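You operate a simulated robot arm through the tools that you are given. There is no shell and no other tool.

You run a simulated robot arm. Do the job below in one go: nothing can be reset, and whatever is moved stays where it is left.

JOB
Catch the belt's tray at the spur gate and push it onto the spur with the pusher.
Fine: stop the belt before you push, run the pusher home, and draw the gate back at the end. Leave the other trays where they are. Where these are worked on the way, their far stop is far enough and under half their travel is too little: spur gate.

It is judged by the outcome, as a careful person would: the job done as asked, and still so three seconds after it is handed in. It fails if anything else is knocked over, pushed out of place, dropped, spilled or broken.

ROBOT AND FRAMES
A 7-joint arm with a two-finger parallel gripper, fixed in place. Base frame: the origin is at the foot of the arm, x ahead of it, y to its left, z up. Readings come in mm, rad, newtons and seconds.
Its first joint turns from -2.304 to 2.304 rad. Payload 3.91 kg.
The tool frame sits at the grasp point between the pads (the TCP): z along the fingers, y along the line on which they close. The tips reach 30 mm beyond it. The gripper opens to 110 mm. The fingers are 20 mm wide and 10 mm thick; the gripper's body (48 by 112 mm) begins 55 mm behind the TCP.
Orientation is that of the tool frame in the base frame, as a unit quaternion [w, x, y, z]. With the fingers straight down and closing along the base's y, the tool's x points along the base's -x, its y along +y and its z along -z.

CONTROLS
- The arm moves only by the tool move_arm. Its argument "targets" is a list of rows, each a list of 7 numbers: the shift along the tool's x, y, z in mm, then the turn, a rotation vector about the tool's x, y, z in degrees, then the closure, from 0 (fully open) to 1 (shut). In form: [[x, y, z, wx, wy, wz, hand], ...]. A call has 1 to 20 rows; each row is the pose to reach, as a shift and turn from the pose commanded when the call began, along the tool's axes at that moment. Rows are played at 5 a second. More than 50 mm and 0.15 rad between two rows, or a gripper value outside its range, and nothing of the call is played. A pose out of reach is approached as far as the arm can. The call stops where the force on the tool passes 80 N (or 10 N more than at its start, if that is more) or the arm is blocked; 0.2 s more then pass. The fingers move at their own pace (about 108 mm/s each) and stop on an object; they squeeze with about 35 N. The grip force told is the motor's: it shows also when the fingers shut on nothing. Time passes only in rows, and 0.2 s behind the last, so rows that repeat a pose let the fingers close. The reply holds the time, the measured pose of the TCP, the force on the tool along the base axes, the opening and the grip force, in the units named above and with some noise, with the torque about the TCP (base axes, N m) and any sound that the robot's microphone picked up, and new pictures: "pictures" is both (left out), scene, wrist or none.
- Cameras (640 x 400 px; columns grow to the right, rows downward): "scene" is fixed at [405.3, -642.8, 1554]; the picture's right is [0.98, -0.20, 0.00], its down [-0.06, -0.31, -0.95] and it looks along [0.19, 0.93, -0.32] (base axes); focal length 370 px, centre (320, 200). "wrist" rides on the gripper at [72, 17, -103] in the tool frame; the picture's right is [-0.23, 0.97, 0.00], its down [-0.76, -0.18, -0.62] and it looks along [-0.61, -0.14, 0.78] (tool axes); focal length 222 px, centre (320, 200). There is no depth. A picture from a camera that has moved, and an enlarged one, comes with that camera's place and axes in the base frame and with its lens. The place of the scene camera against the robot may be out by one fixed shift of up to 25 mm in any direction.
- enlarge(camera, box): a new picture of the part [left, top, right, bottom] of that camera's present view, enlarged. No time passes.
- close_job(): hands the job in; it is judged then, once.

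Places have to be worked out from the pictures, the camera data and where the tool is seen. Open the gripper and draw the arm clear of the work before you hand the job in, unless the task says otherwise.

The tools are called after ">>>" as name(argument=value, ...) on one line, values as JSON. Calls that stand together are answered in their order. move_arm: Moves the arm, as the interface text tells. Its arguments: {"type":"object","properties":{"targets":{"type":"array","items":{"type":"array","items":{"type":"number"}}},"pictures":{"type":"string","enum":["both","scene","wrist","none"]}},"required":["targets"]} The other tools are called the same way: enlarge (camera, box) takes an enlarged picture of a part of a camera's view; close_job () hands the job in.

At the start:

```text
time_s: 0.0
eef_pos: [241.1, 615.3, 1346.1]
ee_rot: [0.0, 0.0, 1.0, 0.0]
wrist_force: [0.2, 0.7, -0.3]
ft_torque: [-0.01, -0.01, 0.01]
grip_width: 110.0
gripper_force: 0.0
```

scene: 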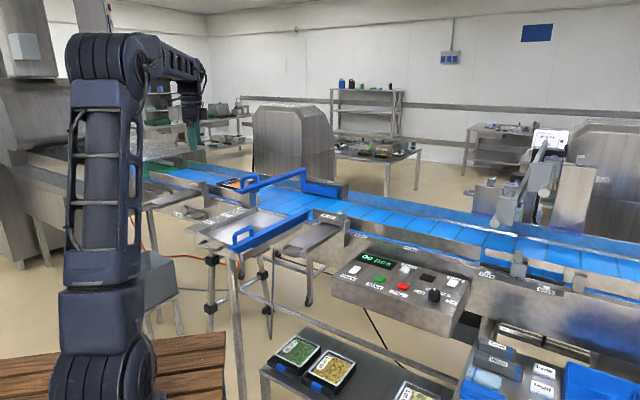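
wrist: 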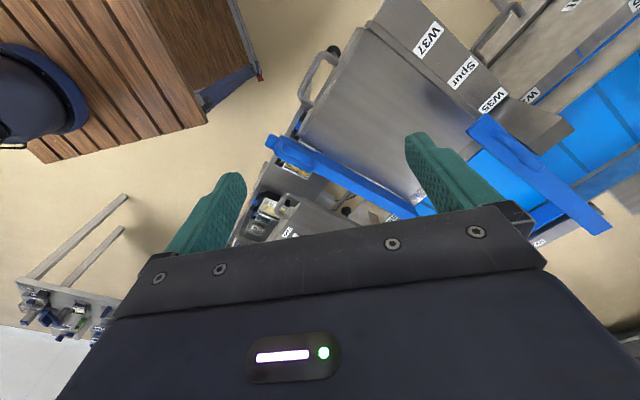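

The scene shows a belt with a blue gate, a spur table, a pusher and a control box. I enlarge several parts to read them before moving.

>>> enlarge(camera="scene", box=[160, 140, 360, 265])

>>> enlarge(camera="scene", box=[320, 220, 480, 320])

>>> enlarge(camera="scene", box=[420, 200, 640, 400])

>>> enlarge(camera="wrist", box=[240, 0, 640, 250])

```text
3.20 times, centred on (260, 202) of scene
camera zoom: at [405.3, -642.8, 1554.0], right [0.98, -0.2, 0.0], down [-0.06, -0.31, -0.95], along [0.19, 0.93, -0.32], focal length 1183 px, centre (512, 192)
```

zoom: 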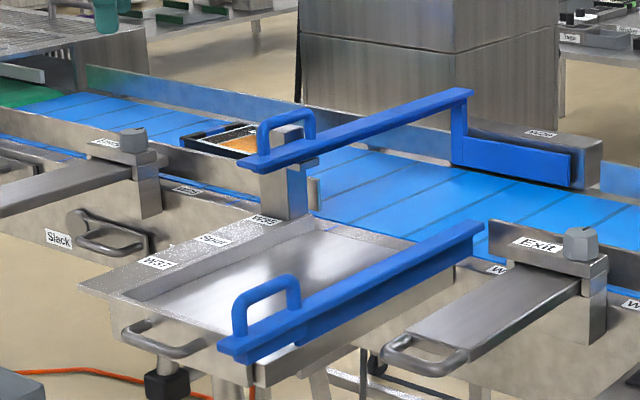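

```text
4.00 times, centred on (400, 270) of scene
camera zoom: at [405.3, -642.8, 1554.0], right [0.98, -0.2, 0.0], down [-0.06, -0.31, -0.95], along [0.19, 0.93, -0.32], focal length 1479 px, centre (0, -80)
```

zoom: 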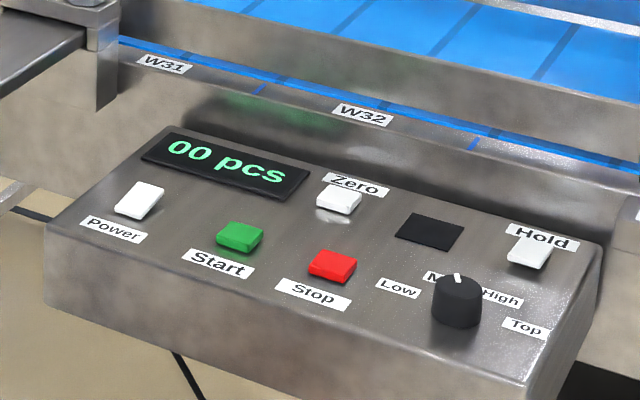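

```text
2.00 times, centred on (530, 300) of scene
camera zoom: at [405.3, -642.8, 1554.0], right [0.98, -0.2, 0.0], down [-0.06, -0.31, -0.95], along [0.19, 0.93, -0.32], focal length 739 px, centre (-100, 0)
```

zoom: 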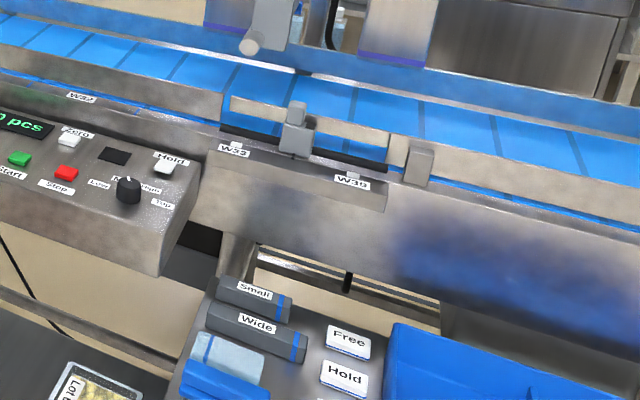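

```text
1.60 times, centred on (440, 125) of wrist
camera zoom: at [168.5, 633.3, 1449.6], right [0.23, 0.97, 0.0], down [0.76, -0.18, 0.62], along [0.61, -0.14, -0.78], focal length 355 px, centre (128, 320)
```

zoom: 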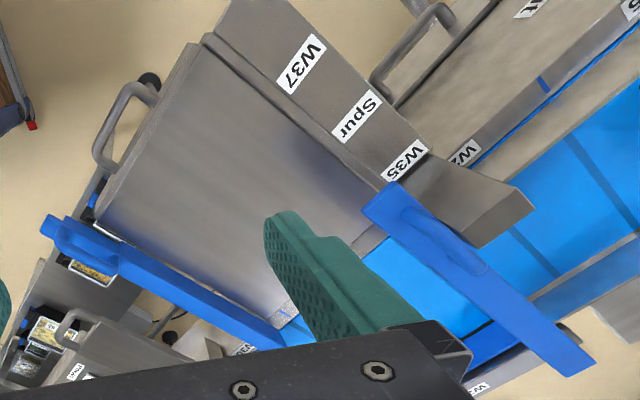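

The belt seems to run diagonally (downstream along about [0.7,-0.7]). The blue bar at about (370,525,1050) near the spur's downstream side looks like the gate, and the upper bar with the plate on the far side is the pusher. I move above the gate handle with the tool turned 45° so that the fingers close across the belt, and check whether the tray is moving.

>>> move_arm(targets=[[-21.5, -15, 24, 0, 0, 7.5, 0], [-43, -30, 48, 0, 0, 15, 0], [-64.5, -45, 72, 0, 0, 22.5, 0], [-86, -60, 96, 0, 0, 30, 0], [-107.5, -75, 120, 0, 0, 37.5, 0], [-129, -90, 146, 0, 0, 45, 0]], pictures="both")

```text
time_s: 1.4
eef_pos: [370.4, 528.0, 1198.8]
ee_rot: [-0.001, 0.384, 0.923, 0.0]
wrist_force: [-0.9, 0.2, 0.5]
ft_torque: [0.0, 0.0, 0.04]
grip_width: 110.0
gripper_force: 0.0
camera wrist: at [331.0, 590.2, 1303.3], right [0.85, 0.53, 0.0], down [0.41, -0.67, 0.62], along [0.33, -0.53, -0.78], focal length 222 px, centre (320, 200)
```

scene: 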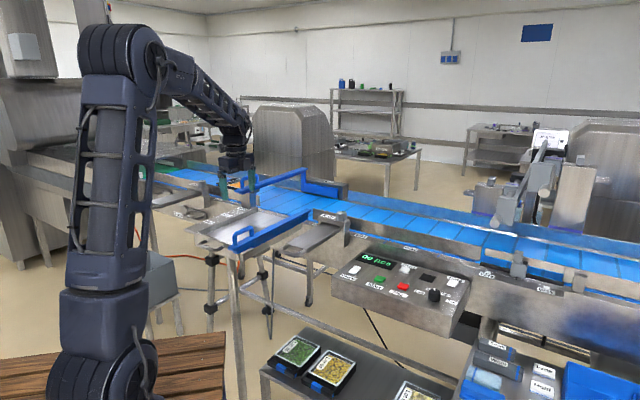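
wrist: 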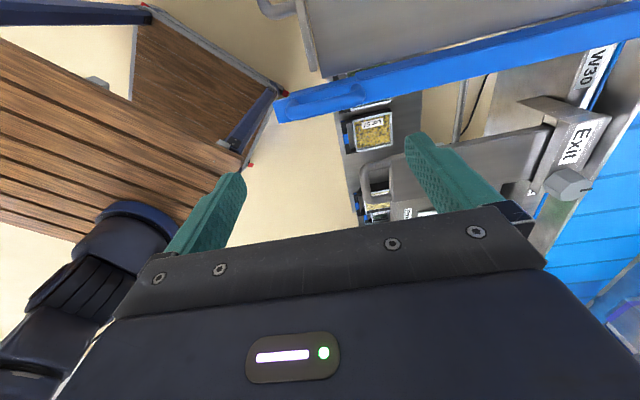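

The gate bar lies a little upstream of the tool in the wrist view. I enlarge both views to see the handle and to check whether the tray moves.

>>> enlarge(camera="wrist", box=[250, 0, 490, 150])

>>> enlarge(camera="scene", box=[160, 140, 360, 265])

```text
2.67 times, centred on (370, 75) of wrist
camera zoom: at [331.0, 590.2, 1303.3], right [0.85, 0.53, 0.0], down [0.41, -0.67, 0.62], along [0.33, -0.53, -0.78], focal length 592 px, centre (187, 533)
```

zoom: 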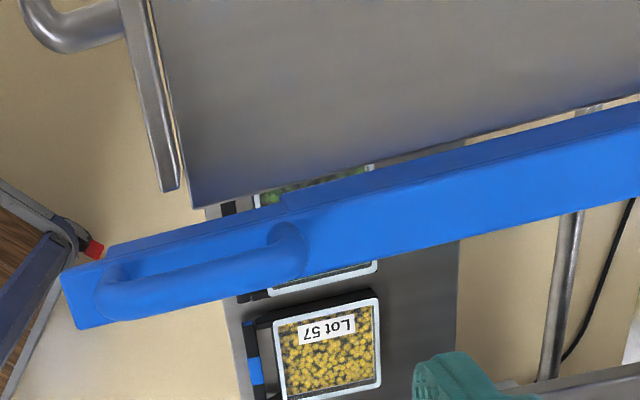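

```text
3.20 times, centred on (260, 202) of scene
camera zoom: at [405.3, -642.8, 1554.0], right [0.98, -0.2, 0.0], down [-0.06, -0.31, -0.95], along [0.19, 0.93, -0.32], focal length 1183 px, centre (512, 192)
```

zoom: 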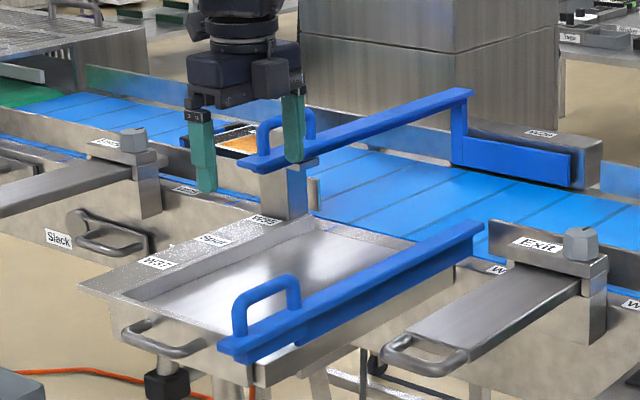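

The tray has not moved in 1.4 s, so the belt is standing still for now. The gate's arch handle (about 85 mm long) is at roughly (370,537,1045), so I descend above it to refine its place before straddling it.

>>> move_arm(targets=[[3, 3, 30, 0, 0, 0, 0], [6, 6, 60, 0, 0, 0, 0], [6, 6, 79, 0, 0, 0, 0]], pictures="both")

```text
time_s: 2.2
eef_pos: [369.0, 535.9, 1121.1]
ee_rot: [0.0, 0.383, 0.924, 0.0]
wrist_force: [1.1, 0.8, -0.3]
ft_torque: [-0.01, 0.0, 0.03]
grip_width: 109.8
gripper_force: 0.1
camera wrist: at [330.7, 598.0, 1224.4], right [0.85, 0.53, 0.0], down [0.41, -0.66, 0.62], along [0.33, -0.53, -0.78], focal length 222 px, centre (320, 200)
```

scene: 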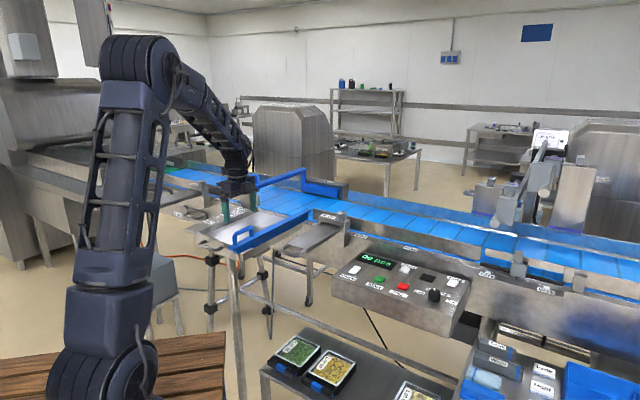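
wrist: 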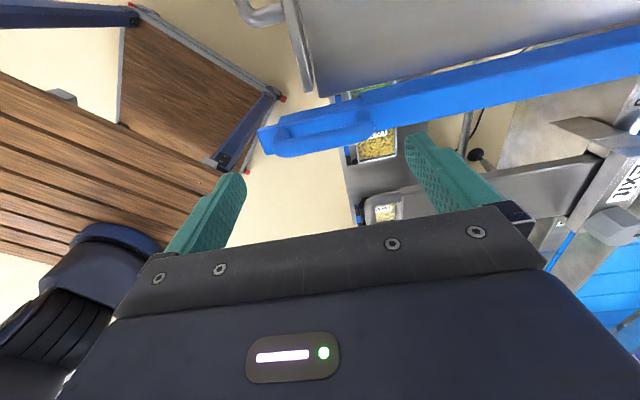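

>>> enlarge(camera="wrist", box=[230, 60, 430, 185])

>>> enlarge(camera="scene", box=[180, 150, 340, 250])

```text
3.20 times, centred on (330, 122) of wrist
camera zoom: at [330.7, 598.0, 1224.4], right [0.85, 0.53, 0.0], down [0.41, -0.66, 0.62], along [0.33, -0.53, -0.78], focal length 711 px, centre (288, 448)
```

zoom: 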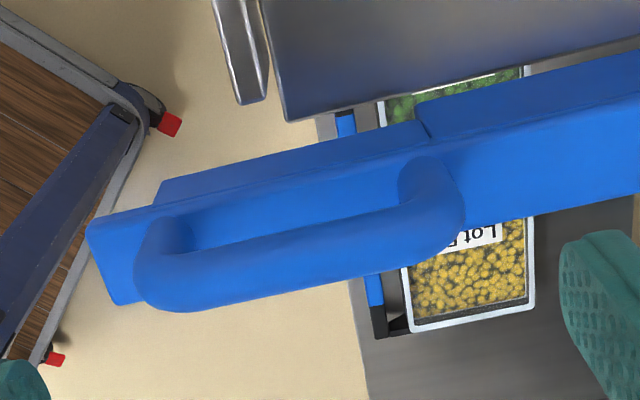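

```text
4.00 times, centred on (260, 200) of scene
camera zoom: at [405.3, -642.8, 1554.0], right [0.98, -0.2, 0.0], down [-0.06, -0.31, -0.95], along [0.19, 0.93, -0.32], focal length 1479 px, centre (560, 200)
```

zoom: 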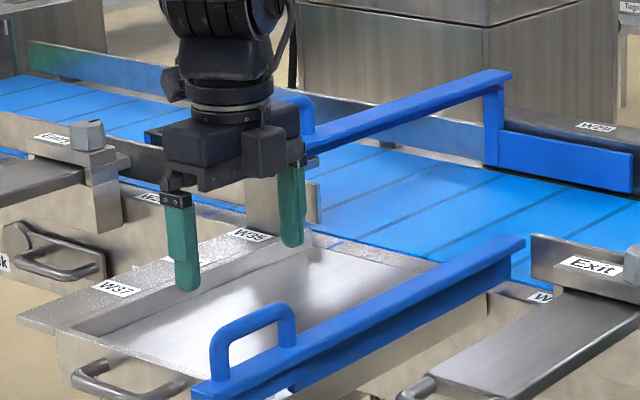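

Triangulating the two wrist views puts the handle's top bar at about (368,543,1068), about 76 mm long. I centre over it and go down so that the fingers straddle it, still open.

>>> move_arm(targets=[[6.4, 4.5, 0, 0, 0, 0, 0], [6.4, 4.5, 24, 0, 0, 0, 0], [6.4, 4.5, 46, 0, 0, 0, 0]], pictures="both")

```text
time_s: 3.0
eef_pos: [370.5, 541.5, 1075.2]
ee_rot: [0.001, 0.382, 0.924, 0.0]
wrist_force: [-0.7, -0.3, -0.7]
ft_torque: [0.02, -0.04, 0.02]
grip_width: 109.7
gripper_force: 0.2
camera wrist: at [329.3, 603.7, 1178.0], right [0.85, 0.53, 0.0], down [0.41, -0.66, 0.62], along [0.33, -0.53, -0.78], focal length 222 px, centre (320, 200)
```

scene: 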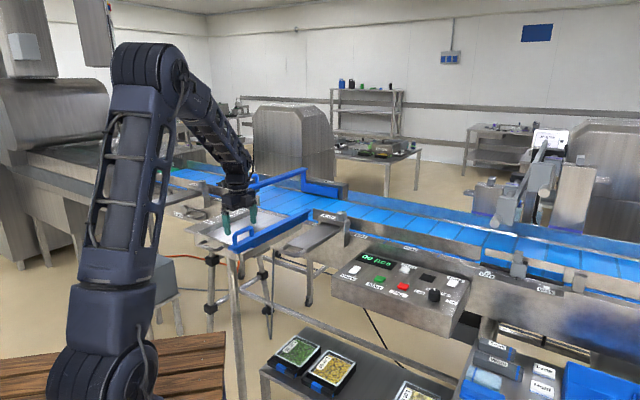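
wrist: 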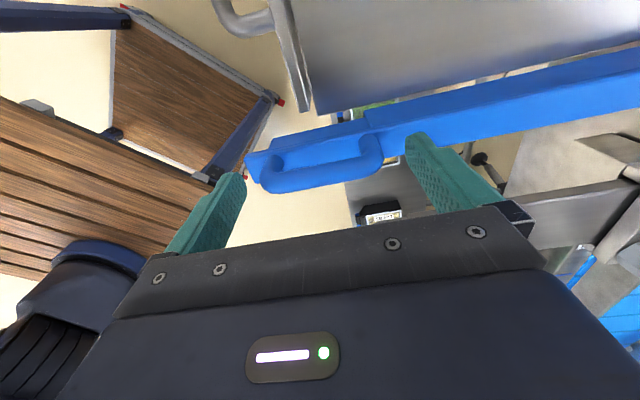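

>>> enlarge(camera="wrist", box=[200, 90, 440, 240])

>>> enlarge(camera="scene", box=[190, 170, 310, 245])

```text
2.67 times, centred on (320, 165) of wrist
camera zoom: at [329.3, 603.7, 1178.0], right [0.85, 0.53, 0.0], down [0.41, -0.66, 0.62], along [0.33, -0.53, -0.78], focal length 592 px, centre (320, 293)
```

zoom: 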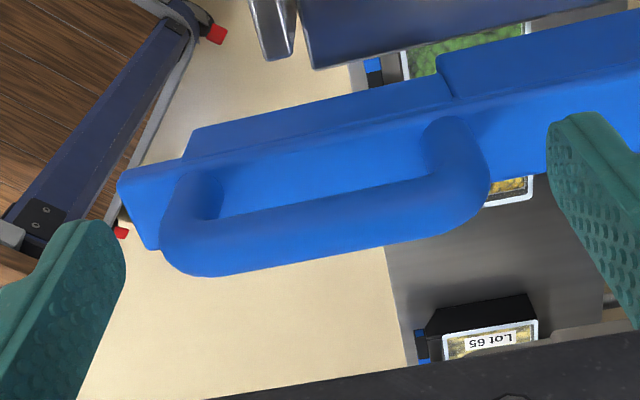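

```text
5.33 times, centred on (250, 208) of scene
camera zoom: at [405.3, -642.8, 1554.0], right [0.98, -0.2, 0.0], down [-0.06, -0.31, -0.95], along [0.19, 0.93, -0.32], focal length 1972 px, centre (693, 160)
```

zoom: 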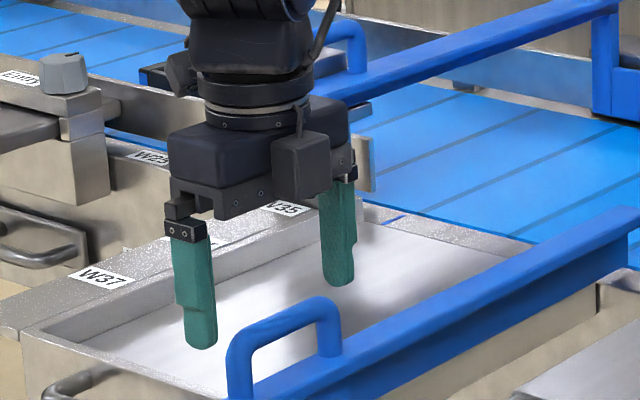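

Both views now place the handle's top bar at about the level of the finger tips (z≈1047), with the handle in line with the tool. I shift 4 mm downstream and go down 22 mm more.

>>> move_arm(targets=[[-4, 0, 8, 0, 0, 0, 0], [-4, 0, 16, 0, 0, 0, 0], [-4, 0, 22, 0, 0, 0, 0]], pictures="both")

>>> enlarge(camera="wrist", box=[200, 90, 440, 240])

>>> enlarge(camera="scene", box=[190, 170, 310, 245])

```text
time_s: 3.8
eef_pos: [370.6, 539.3, 1053.1]
ee_rot: [0.0, 0.383, 0.924, 0.001]
wrist_force: [-0.1, 0.0, 0.4]
ft_torque: [0.0, -0.01, -0.04]
grip_width: 110.1
gripper_force: 0.0
camera wrist: at [331.8, 602.3, 1156.4], right [0.85, 0.53, 0.0], down [0.41, -0.66, 0.62], along [0.33, -0.53, -0.78], focal length 222 px, centre (320, 200)
```

scene: 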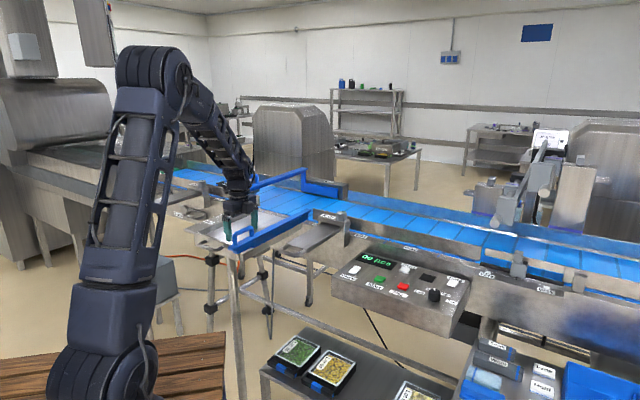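
wrist: 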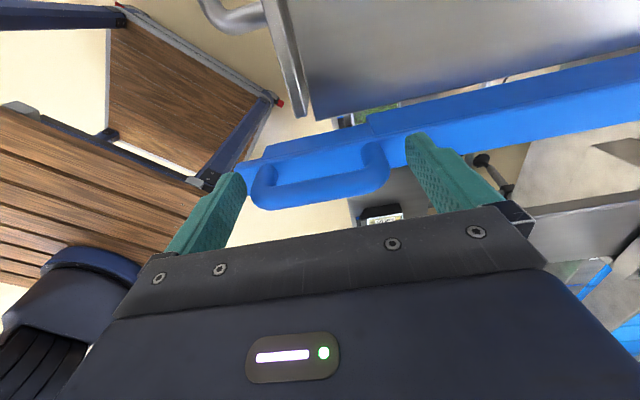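

```text
2.67 times, centred on (320, 165) of wrist
camera zoom: at [331.8, 602.3, 1156.4], right [0.85, 0.53, 0.0], down [0.41, -0.66, 0.62], along [0.33, -0.53, -0.78], focal length 592 px, centre (320, 293)
```

zoom: 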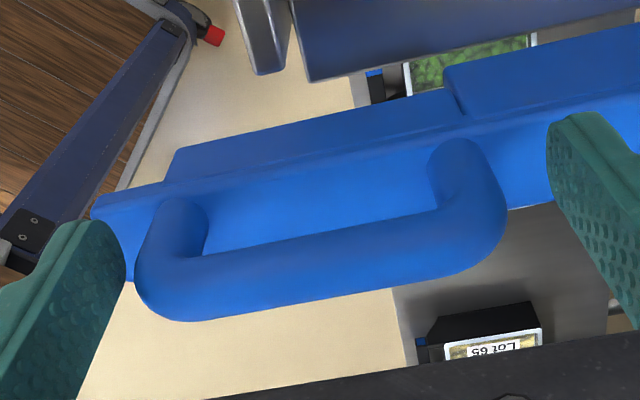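

```text
5.33 times, centred on (250, 208) of scene
camera zoom: at [405.3, -642.8, 1554.0], right [0.98, -0.2, 0.0], down [-0.06, -0.31, -0.95], along [0.19, 0.93, -0.32], focal length 1972 px, centre (693, 160)
```

zoom: 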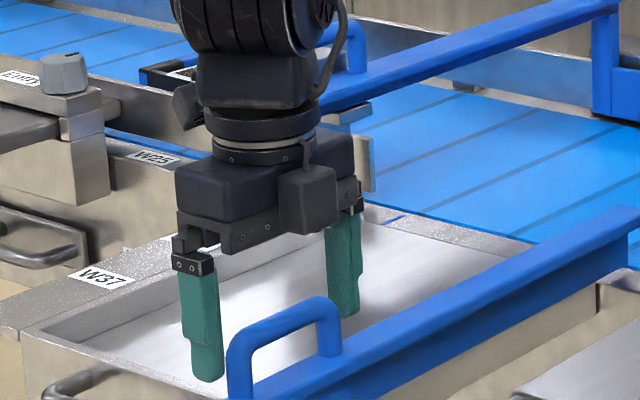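

The fingers now straddle the handle, with the tips about 25 mm below its top. I shift 3 mm, go down 5 mm, and close on both legs.

>>> move_arm(targets=[[-3, 0, 5, 0, 0, 0, 0], [-3, 0, 5, 0, 0, 0, 0.2], [-3, 0, 5, 0, 0, 0, 0.45], [-3, 0, 5, 0, 0, 0, 0.45]], pictures="both")

>>> enlarge(camera="wrist", box=[200, 90, 440, 240])

>>> enlarge(camera="scene", box=[190, 170, 310, 245])

```text
time_s: 4.8
eef_pos: [372.8, 536.7, 1046.9]
ee_rot: [0.0, 0.382, 0.924, 0.0]
wrist_force: [1.8, 0.9, -0.6]
ft_torque: [0.05, -0.2, 0.59]
grip_width: 94.7
gripper_force: 45.0
camera wrist: at [334.2, 600.4, 1151.1], right [0.85, 0.53, 0.0], down [0.41, -0.66, 0.62], along [0.33, -0.53, -0.78], focal length 222 px, centre (320, 200)
```

scene: 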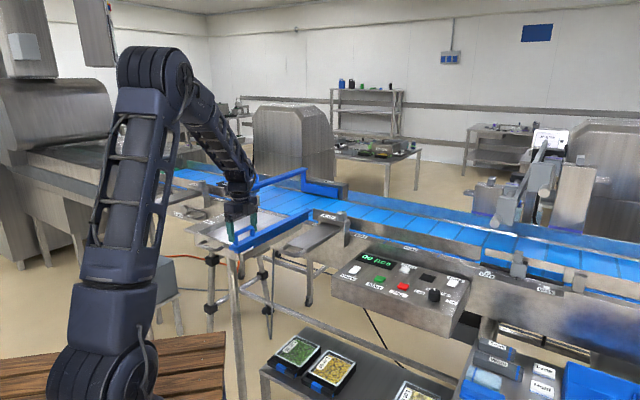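
wrist: 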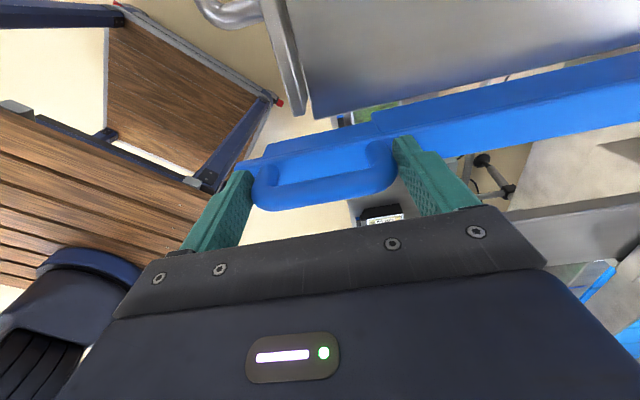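

```text
2.67 times, centred on (320, 165) of wrist
camera zoom: at [334.2, 600.4, 1151.1], right [0.85, 0.53, 0.0], down [0.41, -0.66, 0.62], along [0.33, -0.53, -0.78], focal length 592 px, centre (320, 293)
```

zoom: 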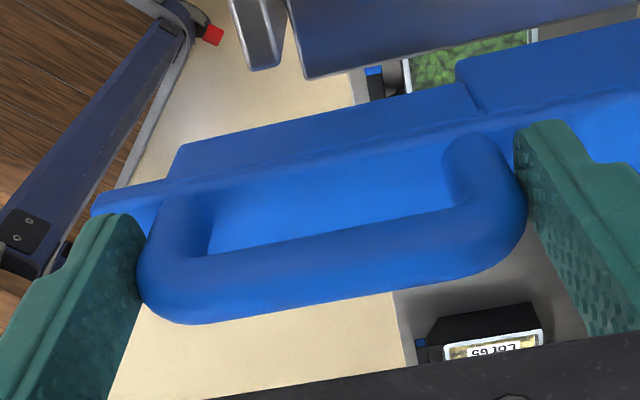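

```text
5.33 times, centred on (250, 208) of scene
camera zoom: at [405.3, -642.8, 1554.0], right [0.98, -0.2, 0.0], down [-0.06, -0.31, -0.95], along [0.19, 0.93, -0.32], focal length 1972 px, centre (693, 160)
```

zoom: 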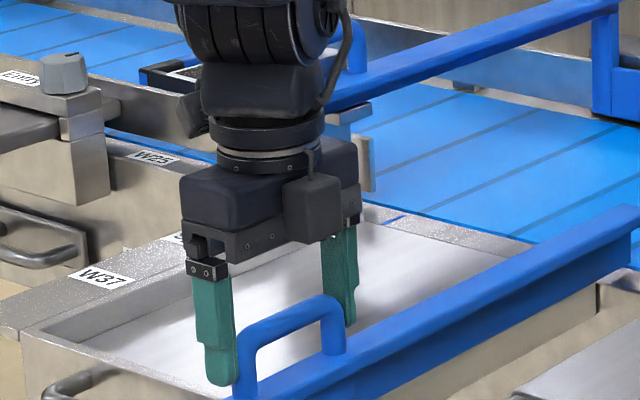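

The handle is gripped at 95 mm width with 45 N. I push the gate across the belt (tool +y), first 120 mm to see how it runs.

>>> move_arm(targets=[[0, 10, 0, 0, 0, 0, 0.45], [0, 30, 0, 0, 0, 0, 0.45], [0, 50, 0, 0, 0, 0, 0.45], [0, 75, 0, 0, 0, 0, 0.45], [0, 100, 0, 0, 0, 0, 0.45], [0, 120, 0, 0, 0, 0, 0.45]], pictures="both")

```text
time_s: 6.2
eef_pos: [458.5, 623.3, 1047.2]
ee_rot: [0.001, 0.383, 0.924, 0.001]
wrist_force: [3.6, -2.8, 7.0]
ft_torque: [0.6, -1.08, -0.51]
grip_width: 94.8
gripper_force: 45.1
camera wrist: at [419.6, 685.7, 1151.2], right [0.85, 0.53, 0.0], down [0.41, -0.67, 0.62], along [0.33, -0.53, -0.78], focal length 222 px, centre (320, 200)
```

scene: 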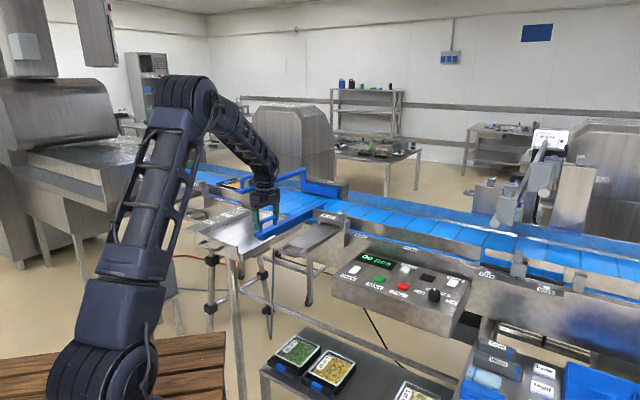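
wrist: 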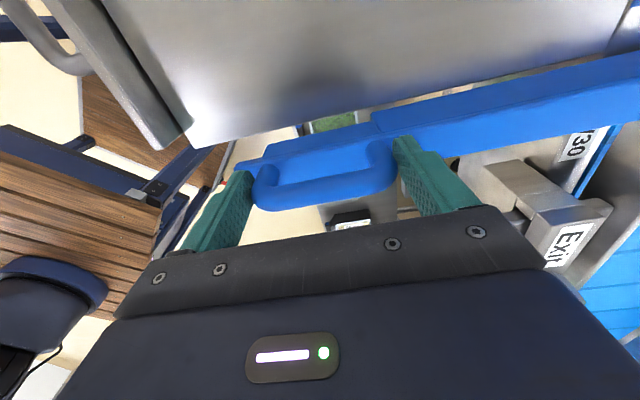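

The gate slides freely with the handle. I continue pushing toward its far stop.

>>> move_arm(targets=[[0, 25, 0, 0, 0, 0, 0.45], [0, 50, 0, 0, 0, 0, 0.45], [0, 75, 0, 0, 0, 0, 0.45], [0, 100, 0, 0, 0, 0, 0.45], [0, 120, 0, 0, 0, 0, 0.45], [0, 140, 0, 0, 0, 0, 0.45]], pictures="both")

```text
time_s: 7.6
eef_pos: [556.3, 722.3, 1046.8]
ee_rot: [0.0, 0.383, 0.924, 0.0]
wrist_force: [-3.9, 2.4, -0.5]
ft_torque: [1.27, -0.46, 0.98]
grip_width: 94.5
gripper_force: 45.0
camera wrist: at [518.3, 784.7, 1150.7], right [0.85, 0.53, 0.0], down [0.41, -0.66, 0.62], along [0.33, -0.53, -0.78], focal length 222 px, centre (320, 200)
```

scene: 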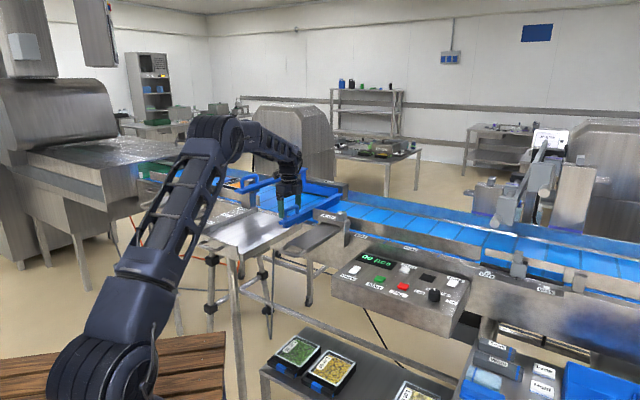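
wrist: 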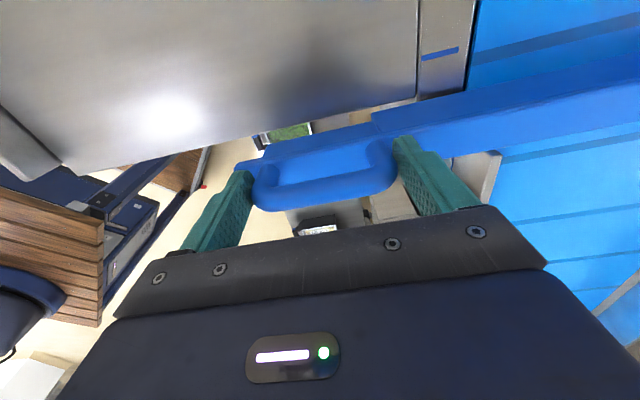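

Moved 262 mm so far and the gate is over the belt. I continue in smaller steps to find the far stop.

>>> move_arm(targets=[[0, 15, 0, 0, 0, 0, 0.45], [0, 30, 0, 0, 0, 0, 0.45], [0, 45, 0, 0, 0, 0, 0.45], [0, 60, 0, 0, 0, 0, 0.45]], pictures="both")

>>> enlarge(camera="scene", box=[180, 140, 380, 265])

```text
time_s: 8.5
eef_pos: [586.7, 751.7, 1047.3]
ee_rot: [-0.003, 0.381, 0.924, -0.011]
wrist_force: [-26.1, -41.0, 16.0]
ft_torque: [-2.46, 1.7, 0.27]
grip_width: 94.6
gripper_force: 44.8
stopped in row 4: the force on the tool passed its limit at 99 N (the readings are from after the stop); the commanded pose is now the measured one
camera wrist: at [548.8, 816.2, 1149.3], right [0.85, 0.53, -0.02], down [0.42, -0.65, 0.63], along [0.32, -0.54, -0.78], focal length 222 px, centre (320, 200)
```

scene: 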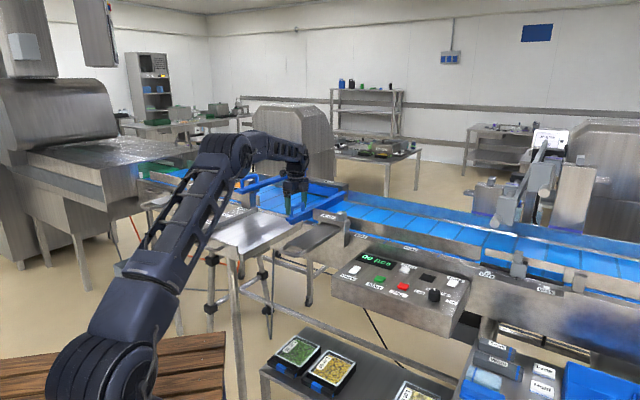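
wrist: 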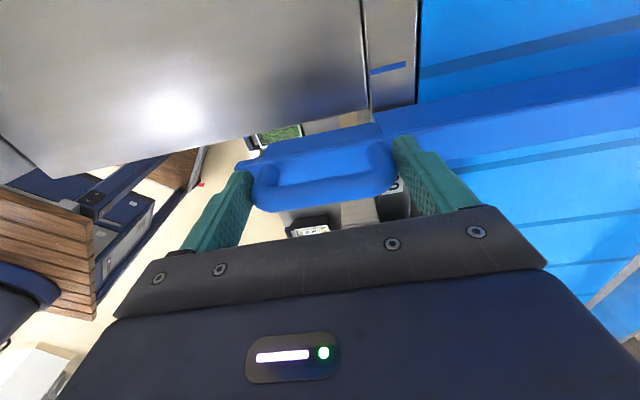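

```text
3.20 times, centred on (280, 202) of scene
camera zoom: at [405.3, -642.8, 1554.0], right [0.98, -0.2, 0.0], down [-0.06, -0.31, -0.95], along [0.19, 0.93, -0.32], focal length 1183 px, centre (448, 192)
```

zoom: 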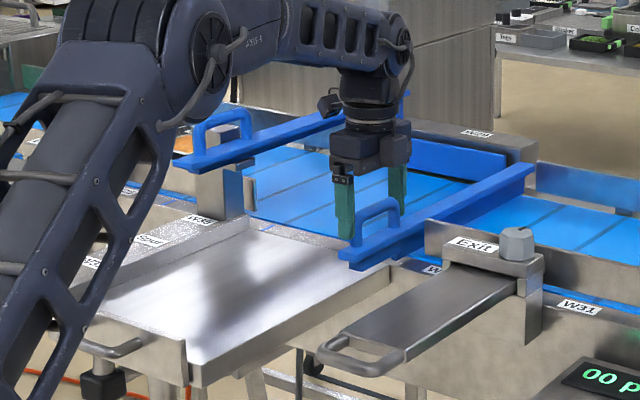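

The gate ran against its far stop (force stop after about 303 mm of travel), and it spans the whole belt. I open the fingers and lift straight up clear of the handle.

>>> move_arm(targets=[[0, 0, 0, 0, 0, 0, 0], [0, 0, 0, 0, 0, 0, 0], [0, 0, -25, 0, 0, 0, 0], [0, 0, -60, 0, 0, 0, 0], [0, 0, -100, 0, 0, 0, 0]], pictures="both")

>>> enlarge(camera="scene", box=[180, 140, 380, 265])

>>> enlarge(camera="scene", box=[320, 220, 480, 320])

```text
time_s: 9.7
eef_pos: [587.6, 756.2, 1145.2]
ee_rot: [-0.003, 0.381, 0.925, -0.009]
wrist_force: [0.7, -0.7, 0.0]
ft_torque: [-0.04, 0.0, -0.01]
grip_width: 110.0
gripper_force: 0.1
camera wrist: at [550.4, 820.1, 1248.7], right [0.85, 0.53, -0.02], down [0.42, -0.65, 0.63], along [0.32, -0.54, -0.78], focal length 222 px, centre (320, 200)
```

scene: 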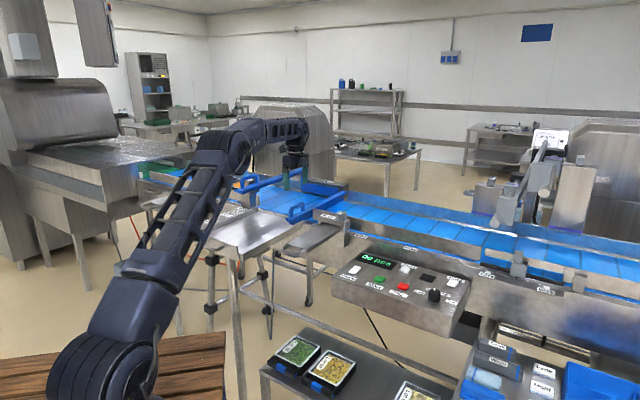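
wrist: 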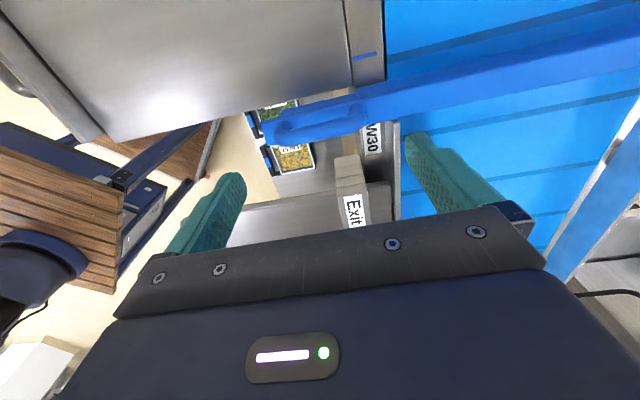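

```text
3.20 times, centred on (280, 202) of scene
camera zoom: at [405.3, -642.8, 1554.0], right [0.98, -0.2, 0.0], down [-0.06, -0.31, -0.95], along [0.19, 0.93, -0.32], focal length 1183 px, centre (448, 192)
```

zoom: 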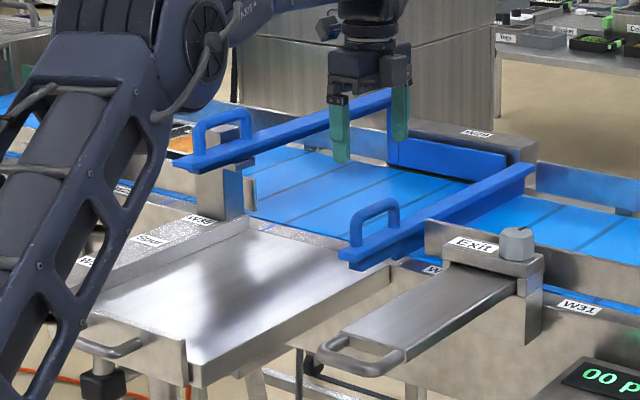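

```text
4.00 times, centred on (400, 270) of scene
camera zoom: at [405.3, -642.8, 1554.0], right [0.98, -0.2, 0.0], down [-0.06, -0.31, -0.95], along [0.19, 0.93, -0.32], focal length 1479 px, centre (0, -80)
```

zoom: 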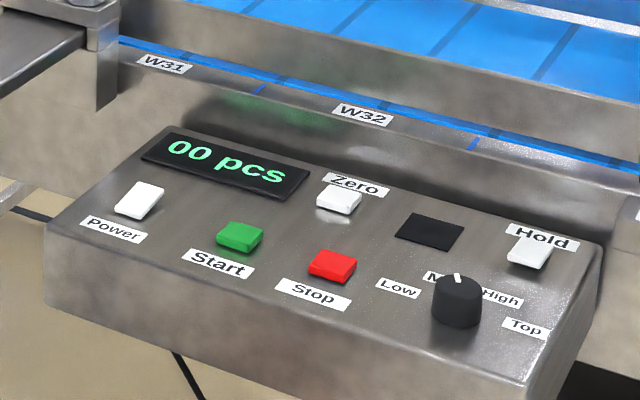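

The gate stays put across the belt, and the tray has not moved, so the belt still has to be started. I move over to the control box at height, closing the fingers, to look at its buttons with the wrist camera.

>>> move_arm(targets=[[-37.3, -18.8, -20, -0.3, 0, 0, 0], [-74.6, -37.6, -40, -0.6, 0, 0.1, 0], [-112, -56.4, -60, -1.09, 0.08, 0.2, 0], [-149, -75, -80, -1.09, 0.08, 0.2, 0], [-187, -94, -85, -1.09, 0.08, 0.2, 0.2], [-224, -113, -85, -1.09, 0.08, 0.2, 0.4], [-261, -132, -85, -1.09, 0.08, 0.2, 0.6], [-298, -150, -85, -1.09, 0.08, 0.2, 0.8], [-336, -169, -85, -1.09, 0.08, 0.2, 1], [-373, -188, -85, -1.09, 0.08, 0.2, 1], [-410, -207, -85, -1.09, 0.08, 0.2, 1], [-448, -225, -85, -1.09, 0.08, 0.2, 1]], pictures="both")

```text
time_s: 12.3
eef_pos: [749.1, 281.3, 1235.0]
ee_rot: [0.001, 0.382, 0.924, 0.0]
wrist_force: [-0.2, 0.1, 0.4]
ft_torque: [-0.05, -0.02, 0.01]
grip_width: 0.1
gripper_force: 35.0
camera wrist: at [710.2, 344.3, 1338.9], right [0.85, 0.53, 0.0], down [0.41, -0.66, 0.62], along [0.33, -0.53, -0.78], focal length 222 px, centre (320, 200)
```

scene: 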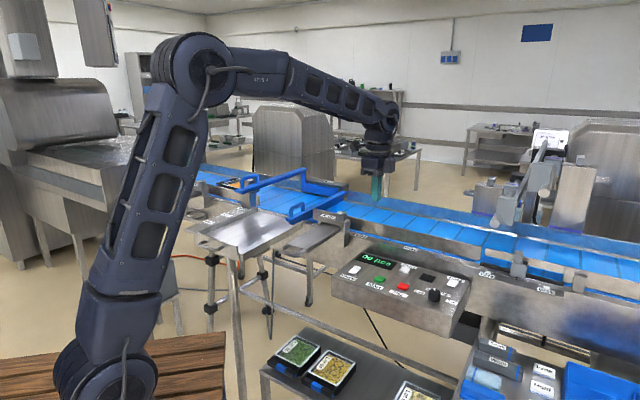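
wrist: 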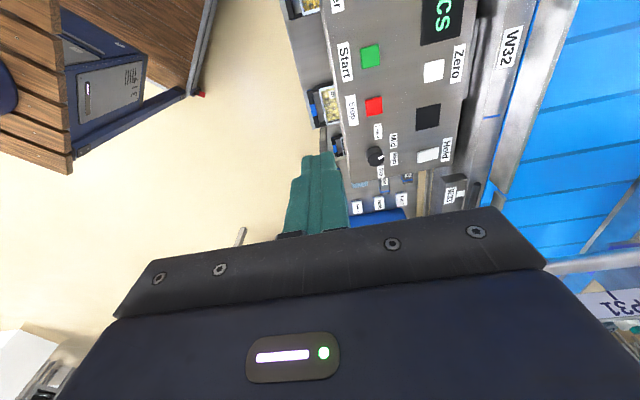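

>>> enlarge(camera="wrist", box=[290, 0, 530, 150])

>>> enlarge(camera="scene", box=[320, 140, 500, 330])

```text
2.67 times, centred on (410, 75) of wrist
camera zoom: at [710.2, 344.3, 1338.9], right [0.85, 0.53, 0.0], down [0.41, -0.66, 0.62], along [0.33, -0.53, -0.78], focal length 592 px, centre (80, 533)
```

zoom: 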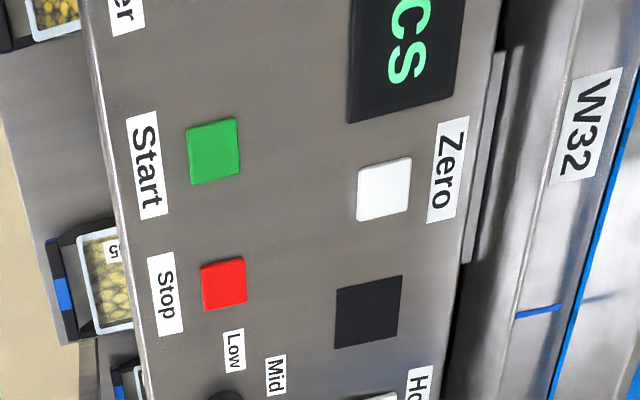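

```text
2.11 times, centred on (410, 235) of scene
camera zoom: at [405.3, -642.8, 1554.0], right [0.98, -0.2, 0.0], down [-0.06, -0.31, -0.95], along [0.19, 0.93, -0.32], focal length 778 px, centre (130, 126)
```

zoom: 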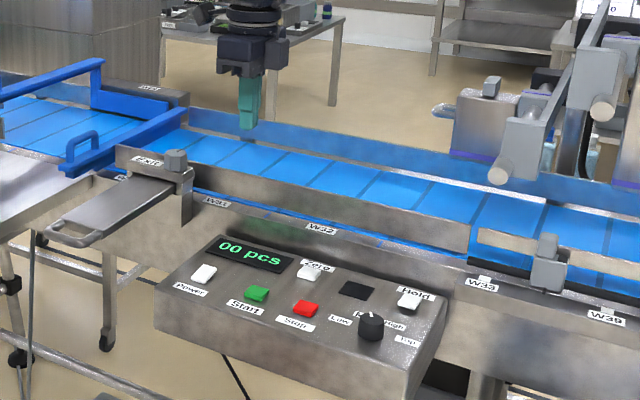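

From the wrist and scene views Start is at about (800,349,~925) and Stop at about (855,295). I come down above Start for a closer second look.

>>> move_arm(targets=[[2.4, 16.8, 39, 0, 0, 0, 1], [4.8, 33.6, 78, 0, 0, 0, 1], [7.2, 50.4, 117, 0, 0, 0, 1], [9.6, 67, 156, 0, 0, 0, 1], [11.9, 83.9, 185, 0, 0, 0, 1]], pictures="both")

>>> enlarge(camera="wrist", box=[200, 30, 440, 180])

>>> enlarge(camera="scene", box=[320, 200, 480, 300])

```text
time_s: 13.5
eef_pos: [799.3, 346.2, 1051.5]
ee_rot: [0.002, 0.382, 0.924, 0.0]
wrist_force: [0.1, 1.0, 0.0]
ft_torque: [0.03, 0.0, -0.04]
grip_width: 0.2
gripper_force: 34.7
camera wrist: at [761.2, 410.6, 1155.1], right [0.85, 0.53, 0.0], down [0.41, -0.66, 0.63], along [0.33, -0.53, -0.78], focal length 222 px, centre (320, 200)
```

scene: 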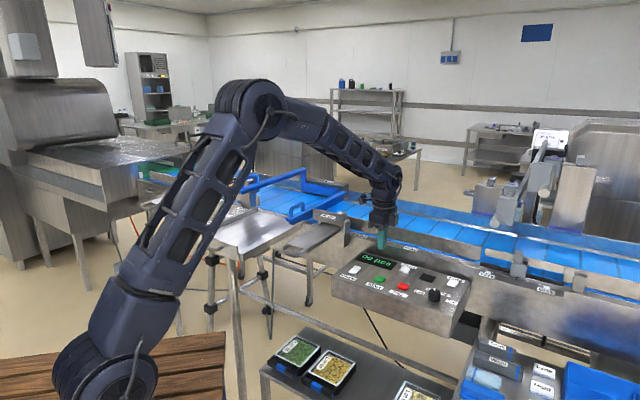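
wrist: 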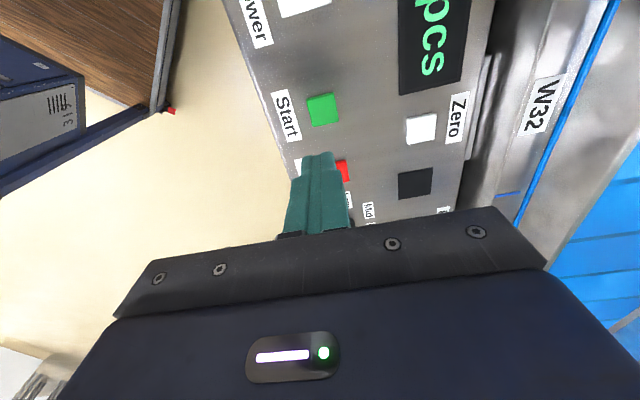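

```text
2.67 times, centred on (320, 105) of wrist
camera zoom: at [761.2, 410.6, 1155.1], right [0.85, 0.53, 0.0], down [0.41, -0.66, 0.63], along [0.33, -0.53, -0.78], focal length 592 px, centre (320, 453)
```

zoom: 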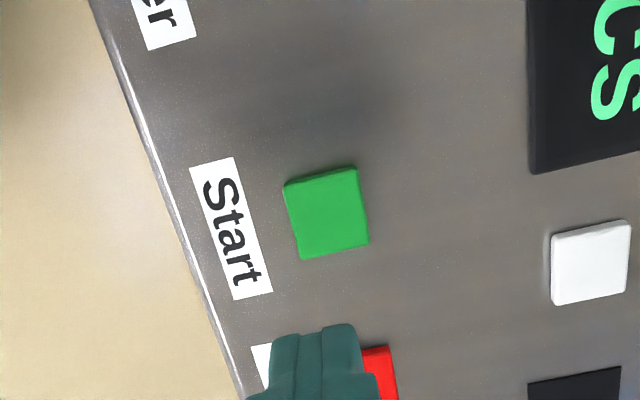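

```text
4.00 times, centred on (400, 250) of scene
camera zoom: at [405.3, -642.8, 1554.0], right [0.98, -0.2, 0.0], down [-0.06, -0.31, -0.95], along [0.19, 0.93, -0.32], focal length 1479 px, centre (0, 0)
```

zoom: 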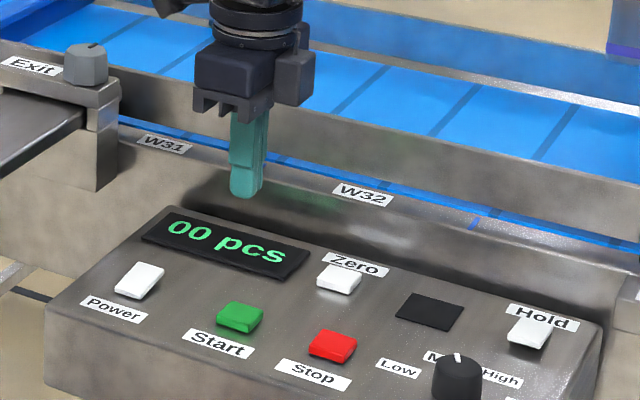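

Triangulation puts Start's top at about (801,348,907–918). I descend to just above it with closed fingers and check the alignment.

>>> move_arm(targets=[[0, 2.5, 30, 0, 0, 0, 1], [0, 2.5, 60, 0, 0, 0, 1], [0, 2.5, 85, 0, 0, 0, 1], [0, 2.5, 92, 0, 0, 0, 1]], pictures="both")

>>> enlarge(camera="wrist", box=[200, 80, 440, 230])

>>> enlarge(camera="scene", box=[340, 225, 460, 300])

```text
time_s: 14.5
eef_pos: [803.0, 348.8, 957.9]
ee_rot: [0.002, 0.382, 0.924, -0.001]
wrist_force: [0.2, 0.0, -0.4]
ft_torque: [0.0, 0.0, 0.0]
grip_width: 0.0
gripper_force: 35.3
camera wrist: at [763.8, 412.5, 1061.5], right [0.85, 0.53, 0.0], down [0.41, -0.66, 0.63], along [0.33, -0.53, -0.78], focal length 222 px, centre (320, 200)
```

scene: 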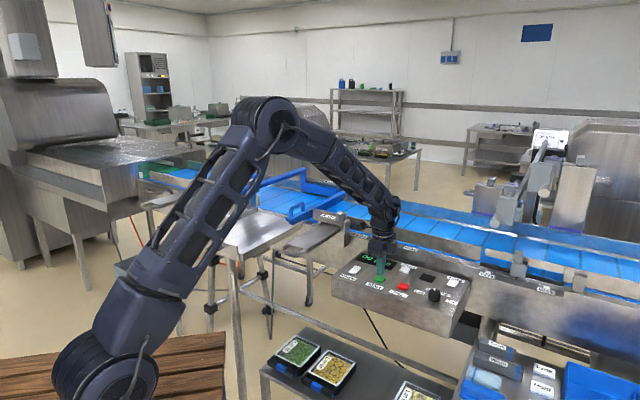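
wrist: 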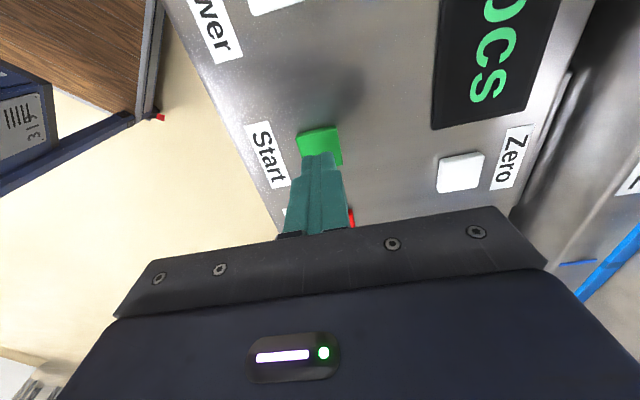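

```text
2.67 times, centred on (320, 155) of wrist
camera zoom: at [763.8, 412.5, 1061.5], right [0.85, 0.53, 0.0], down [0.41, -0.66, 0.63], along [0.33, -0.53, -0.78], focal length 592 px, centre (320, 320)
```

zoom: 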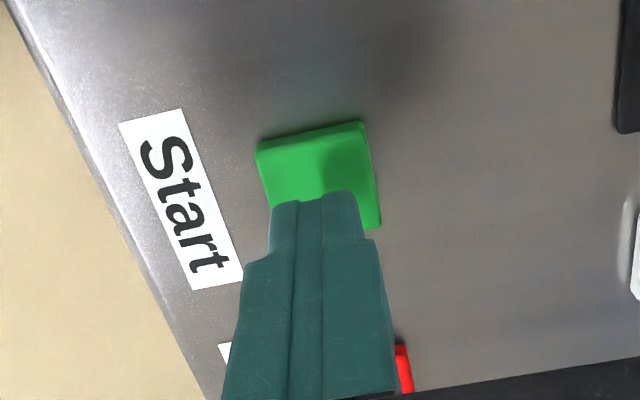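

```text
5.33 times, centred on (400, 262) of scene
camera zoom: at [405.3, -642.8, 1554.0], right [0.98, -0.2, 0.0], down [-0.06, -0.31, -0.95], along [0.19, 0.93, -0.32], focal length 1972 px, centre (-107, -133)
```

zoom: 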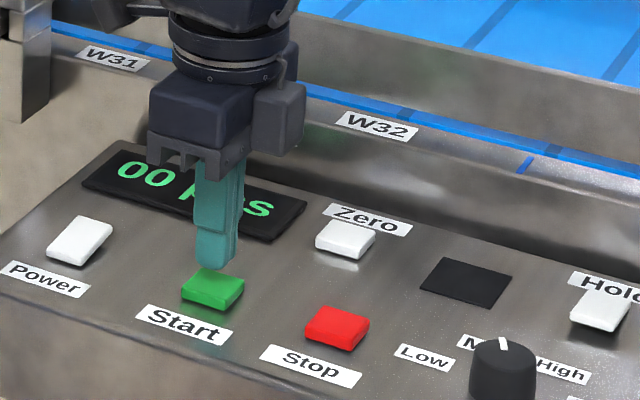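

The tip is centred over Start and about 12–15 mm above it. I go down in small steps and read the force.

>>> move_arm(targets=[[0, 0, 6, 0, 0, 0, 1], [0, 0, 10, 0, 0, 0, 1], [0, 0, 13, 0, 0, 0, 1]], pictures="scene")

>>> enlarge(camera="scene", box=[340, 225, 460, 300])

```text
time_s: 15.3
eef_pos: [801.8, 349.8, 945.6]
ee_rot: [0.0, 0.383, 0.924, -0.001]
wrist_force: [0.3, -0.3, -0.4]
ft_torque: [-0.02, 0.0, -0.02]
grip_width: 0.1
gripper_force: 35.2
```

scene: 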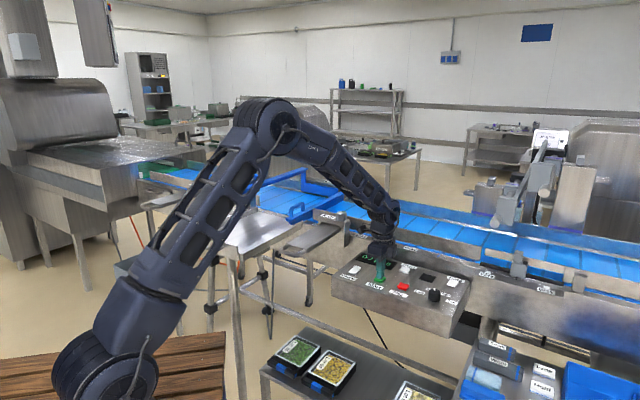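

```text
5.33 times, centred on (400, 262) of scene
camera zoom: at [405.3, -642.8, 1554.0], right [0.98, -0.2, 0.0], down [-0.06, -0.31, -0.95], along [0.19, 0.93, -0.32], focal length 1972 px, centre (-107, -133)
```

zoom: 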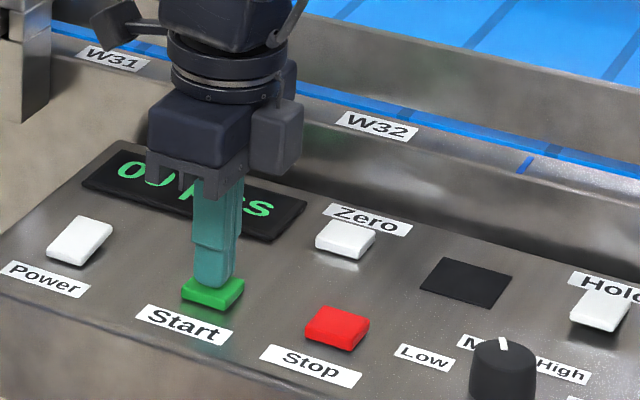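

No contact yet, with the tip just at the button's top. I continue in 2 mm steps.

>>> move_arm(targets=[[0, 0, 2, 0, 0, 0, 1], [0, 0, 4, 0, 0, 0, 1], [0, 0, 6, 0, 0, 0, 1]], pictures="scene")

>>> enlarge(camera="scene", box=[340, 225, 460, 300])

```text
time_s: 16.1
eef_pos: [802.1, 350.7, 940.7]
ee_rot: [0.001, 0.382, 0.924, 0.0]
wrist_force: [-1.5, -1.0, 2.4]
ft_torque: [0.0, 0.04, 0.0]
grip_width: 0.1
gripper_force: 35.3
heard: click
```

scene: 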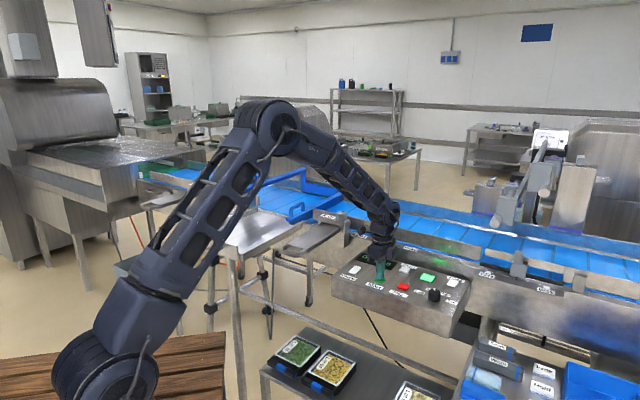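

```text
5.33 times, centred on (400, 262) of scene
camera zoom: at [405.3, -642.8, 1554.0], right [0.98, -0.2, 0.0], down [-0.06, -0.31, -0.95], along [0.19, 0.93, -0.32], focal length 1972 px, centre (-107, -133)
```

zoom: 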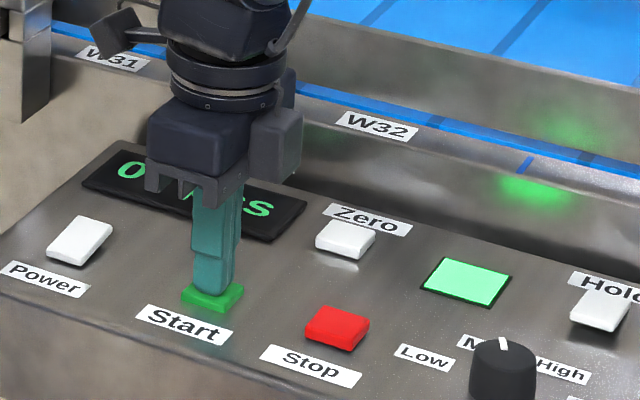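

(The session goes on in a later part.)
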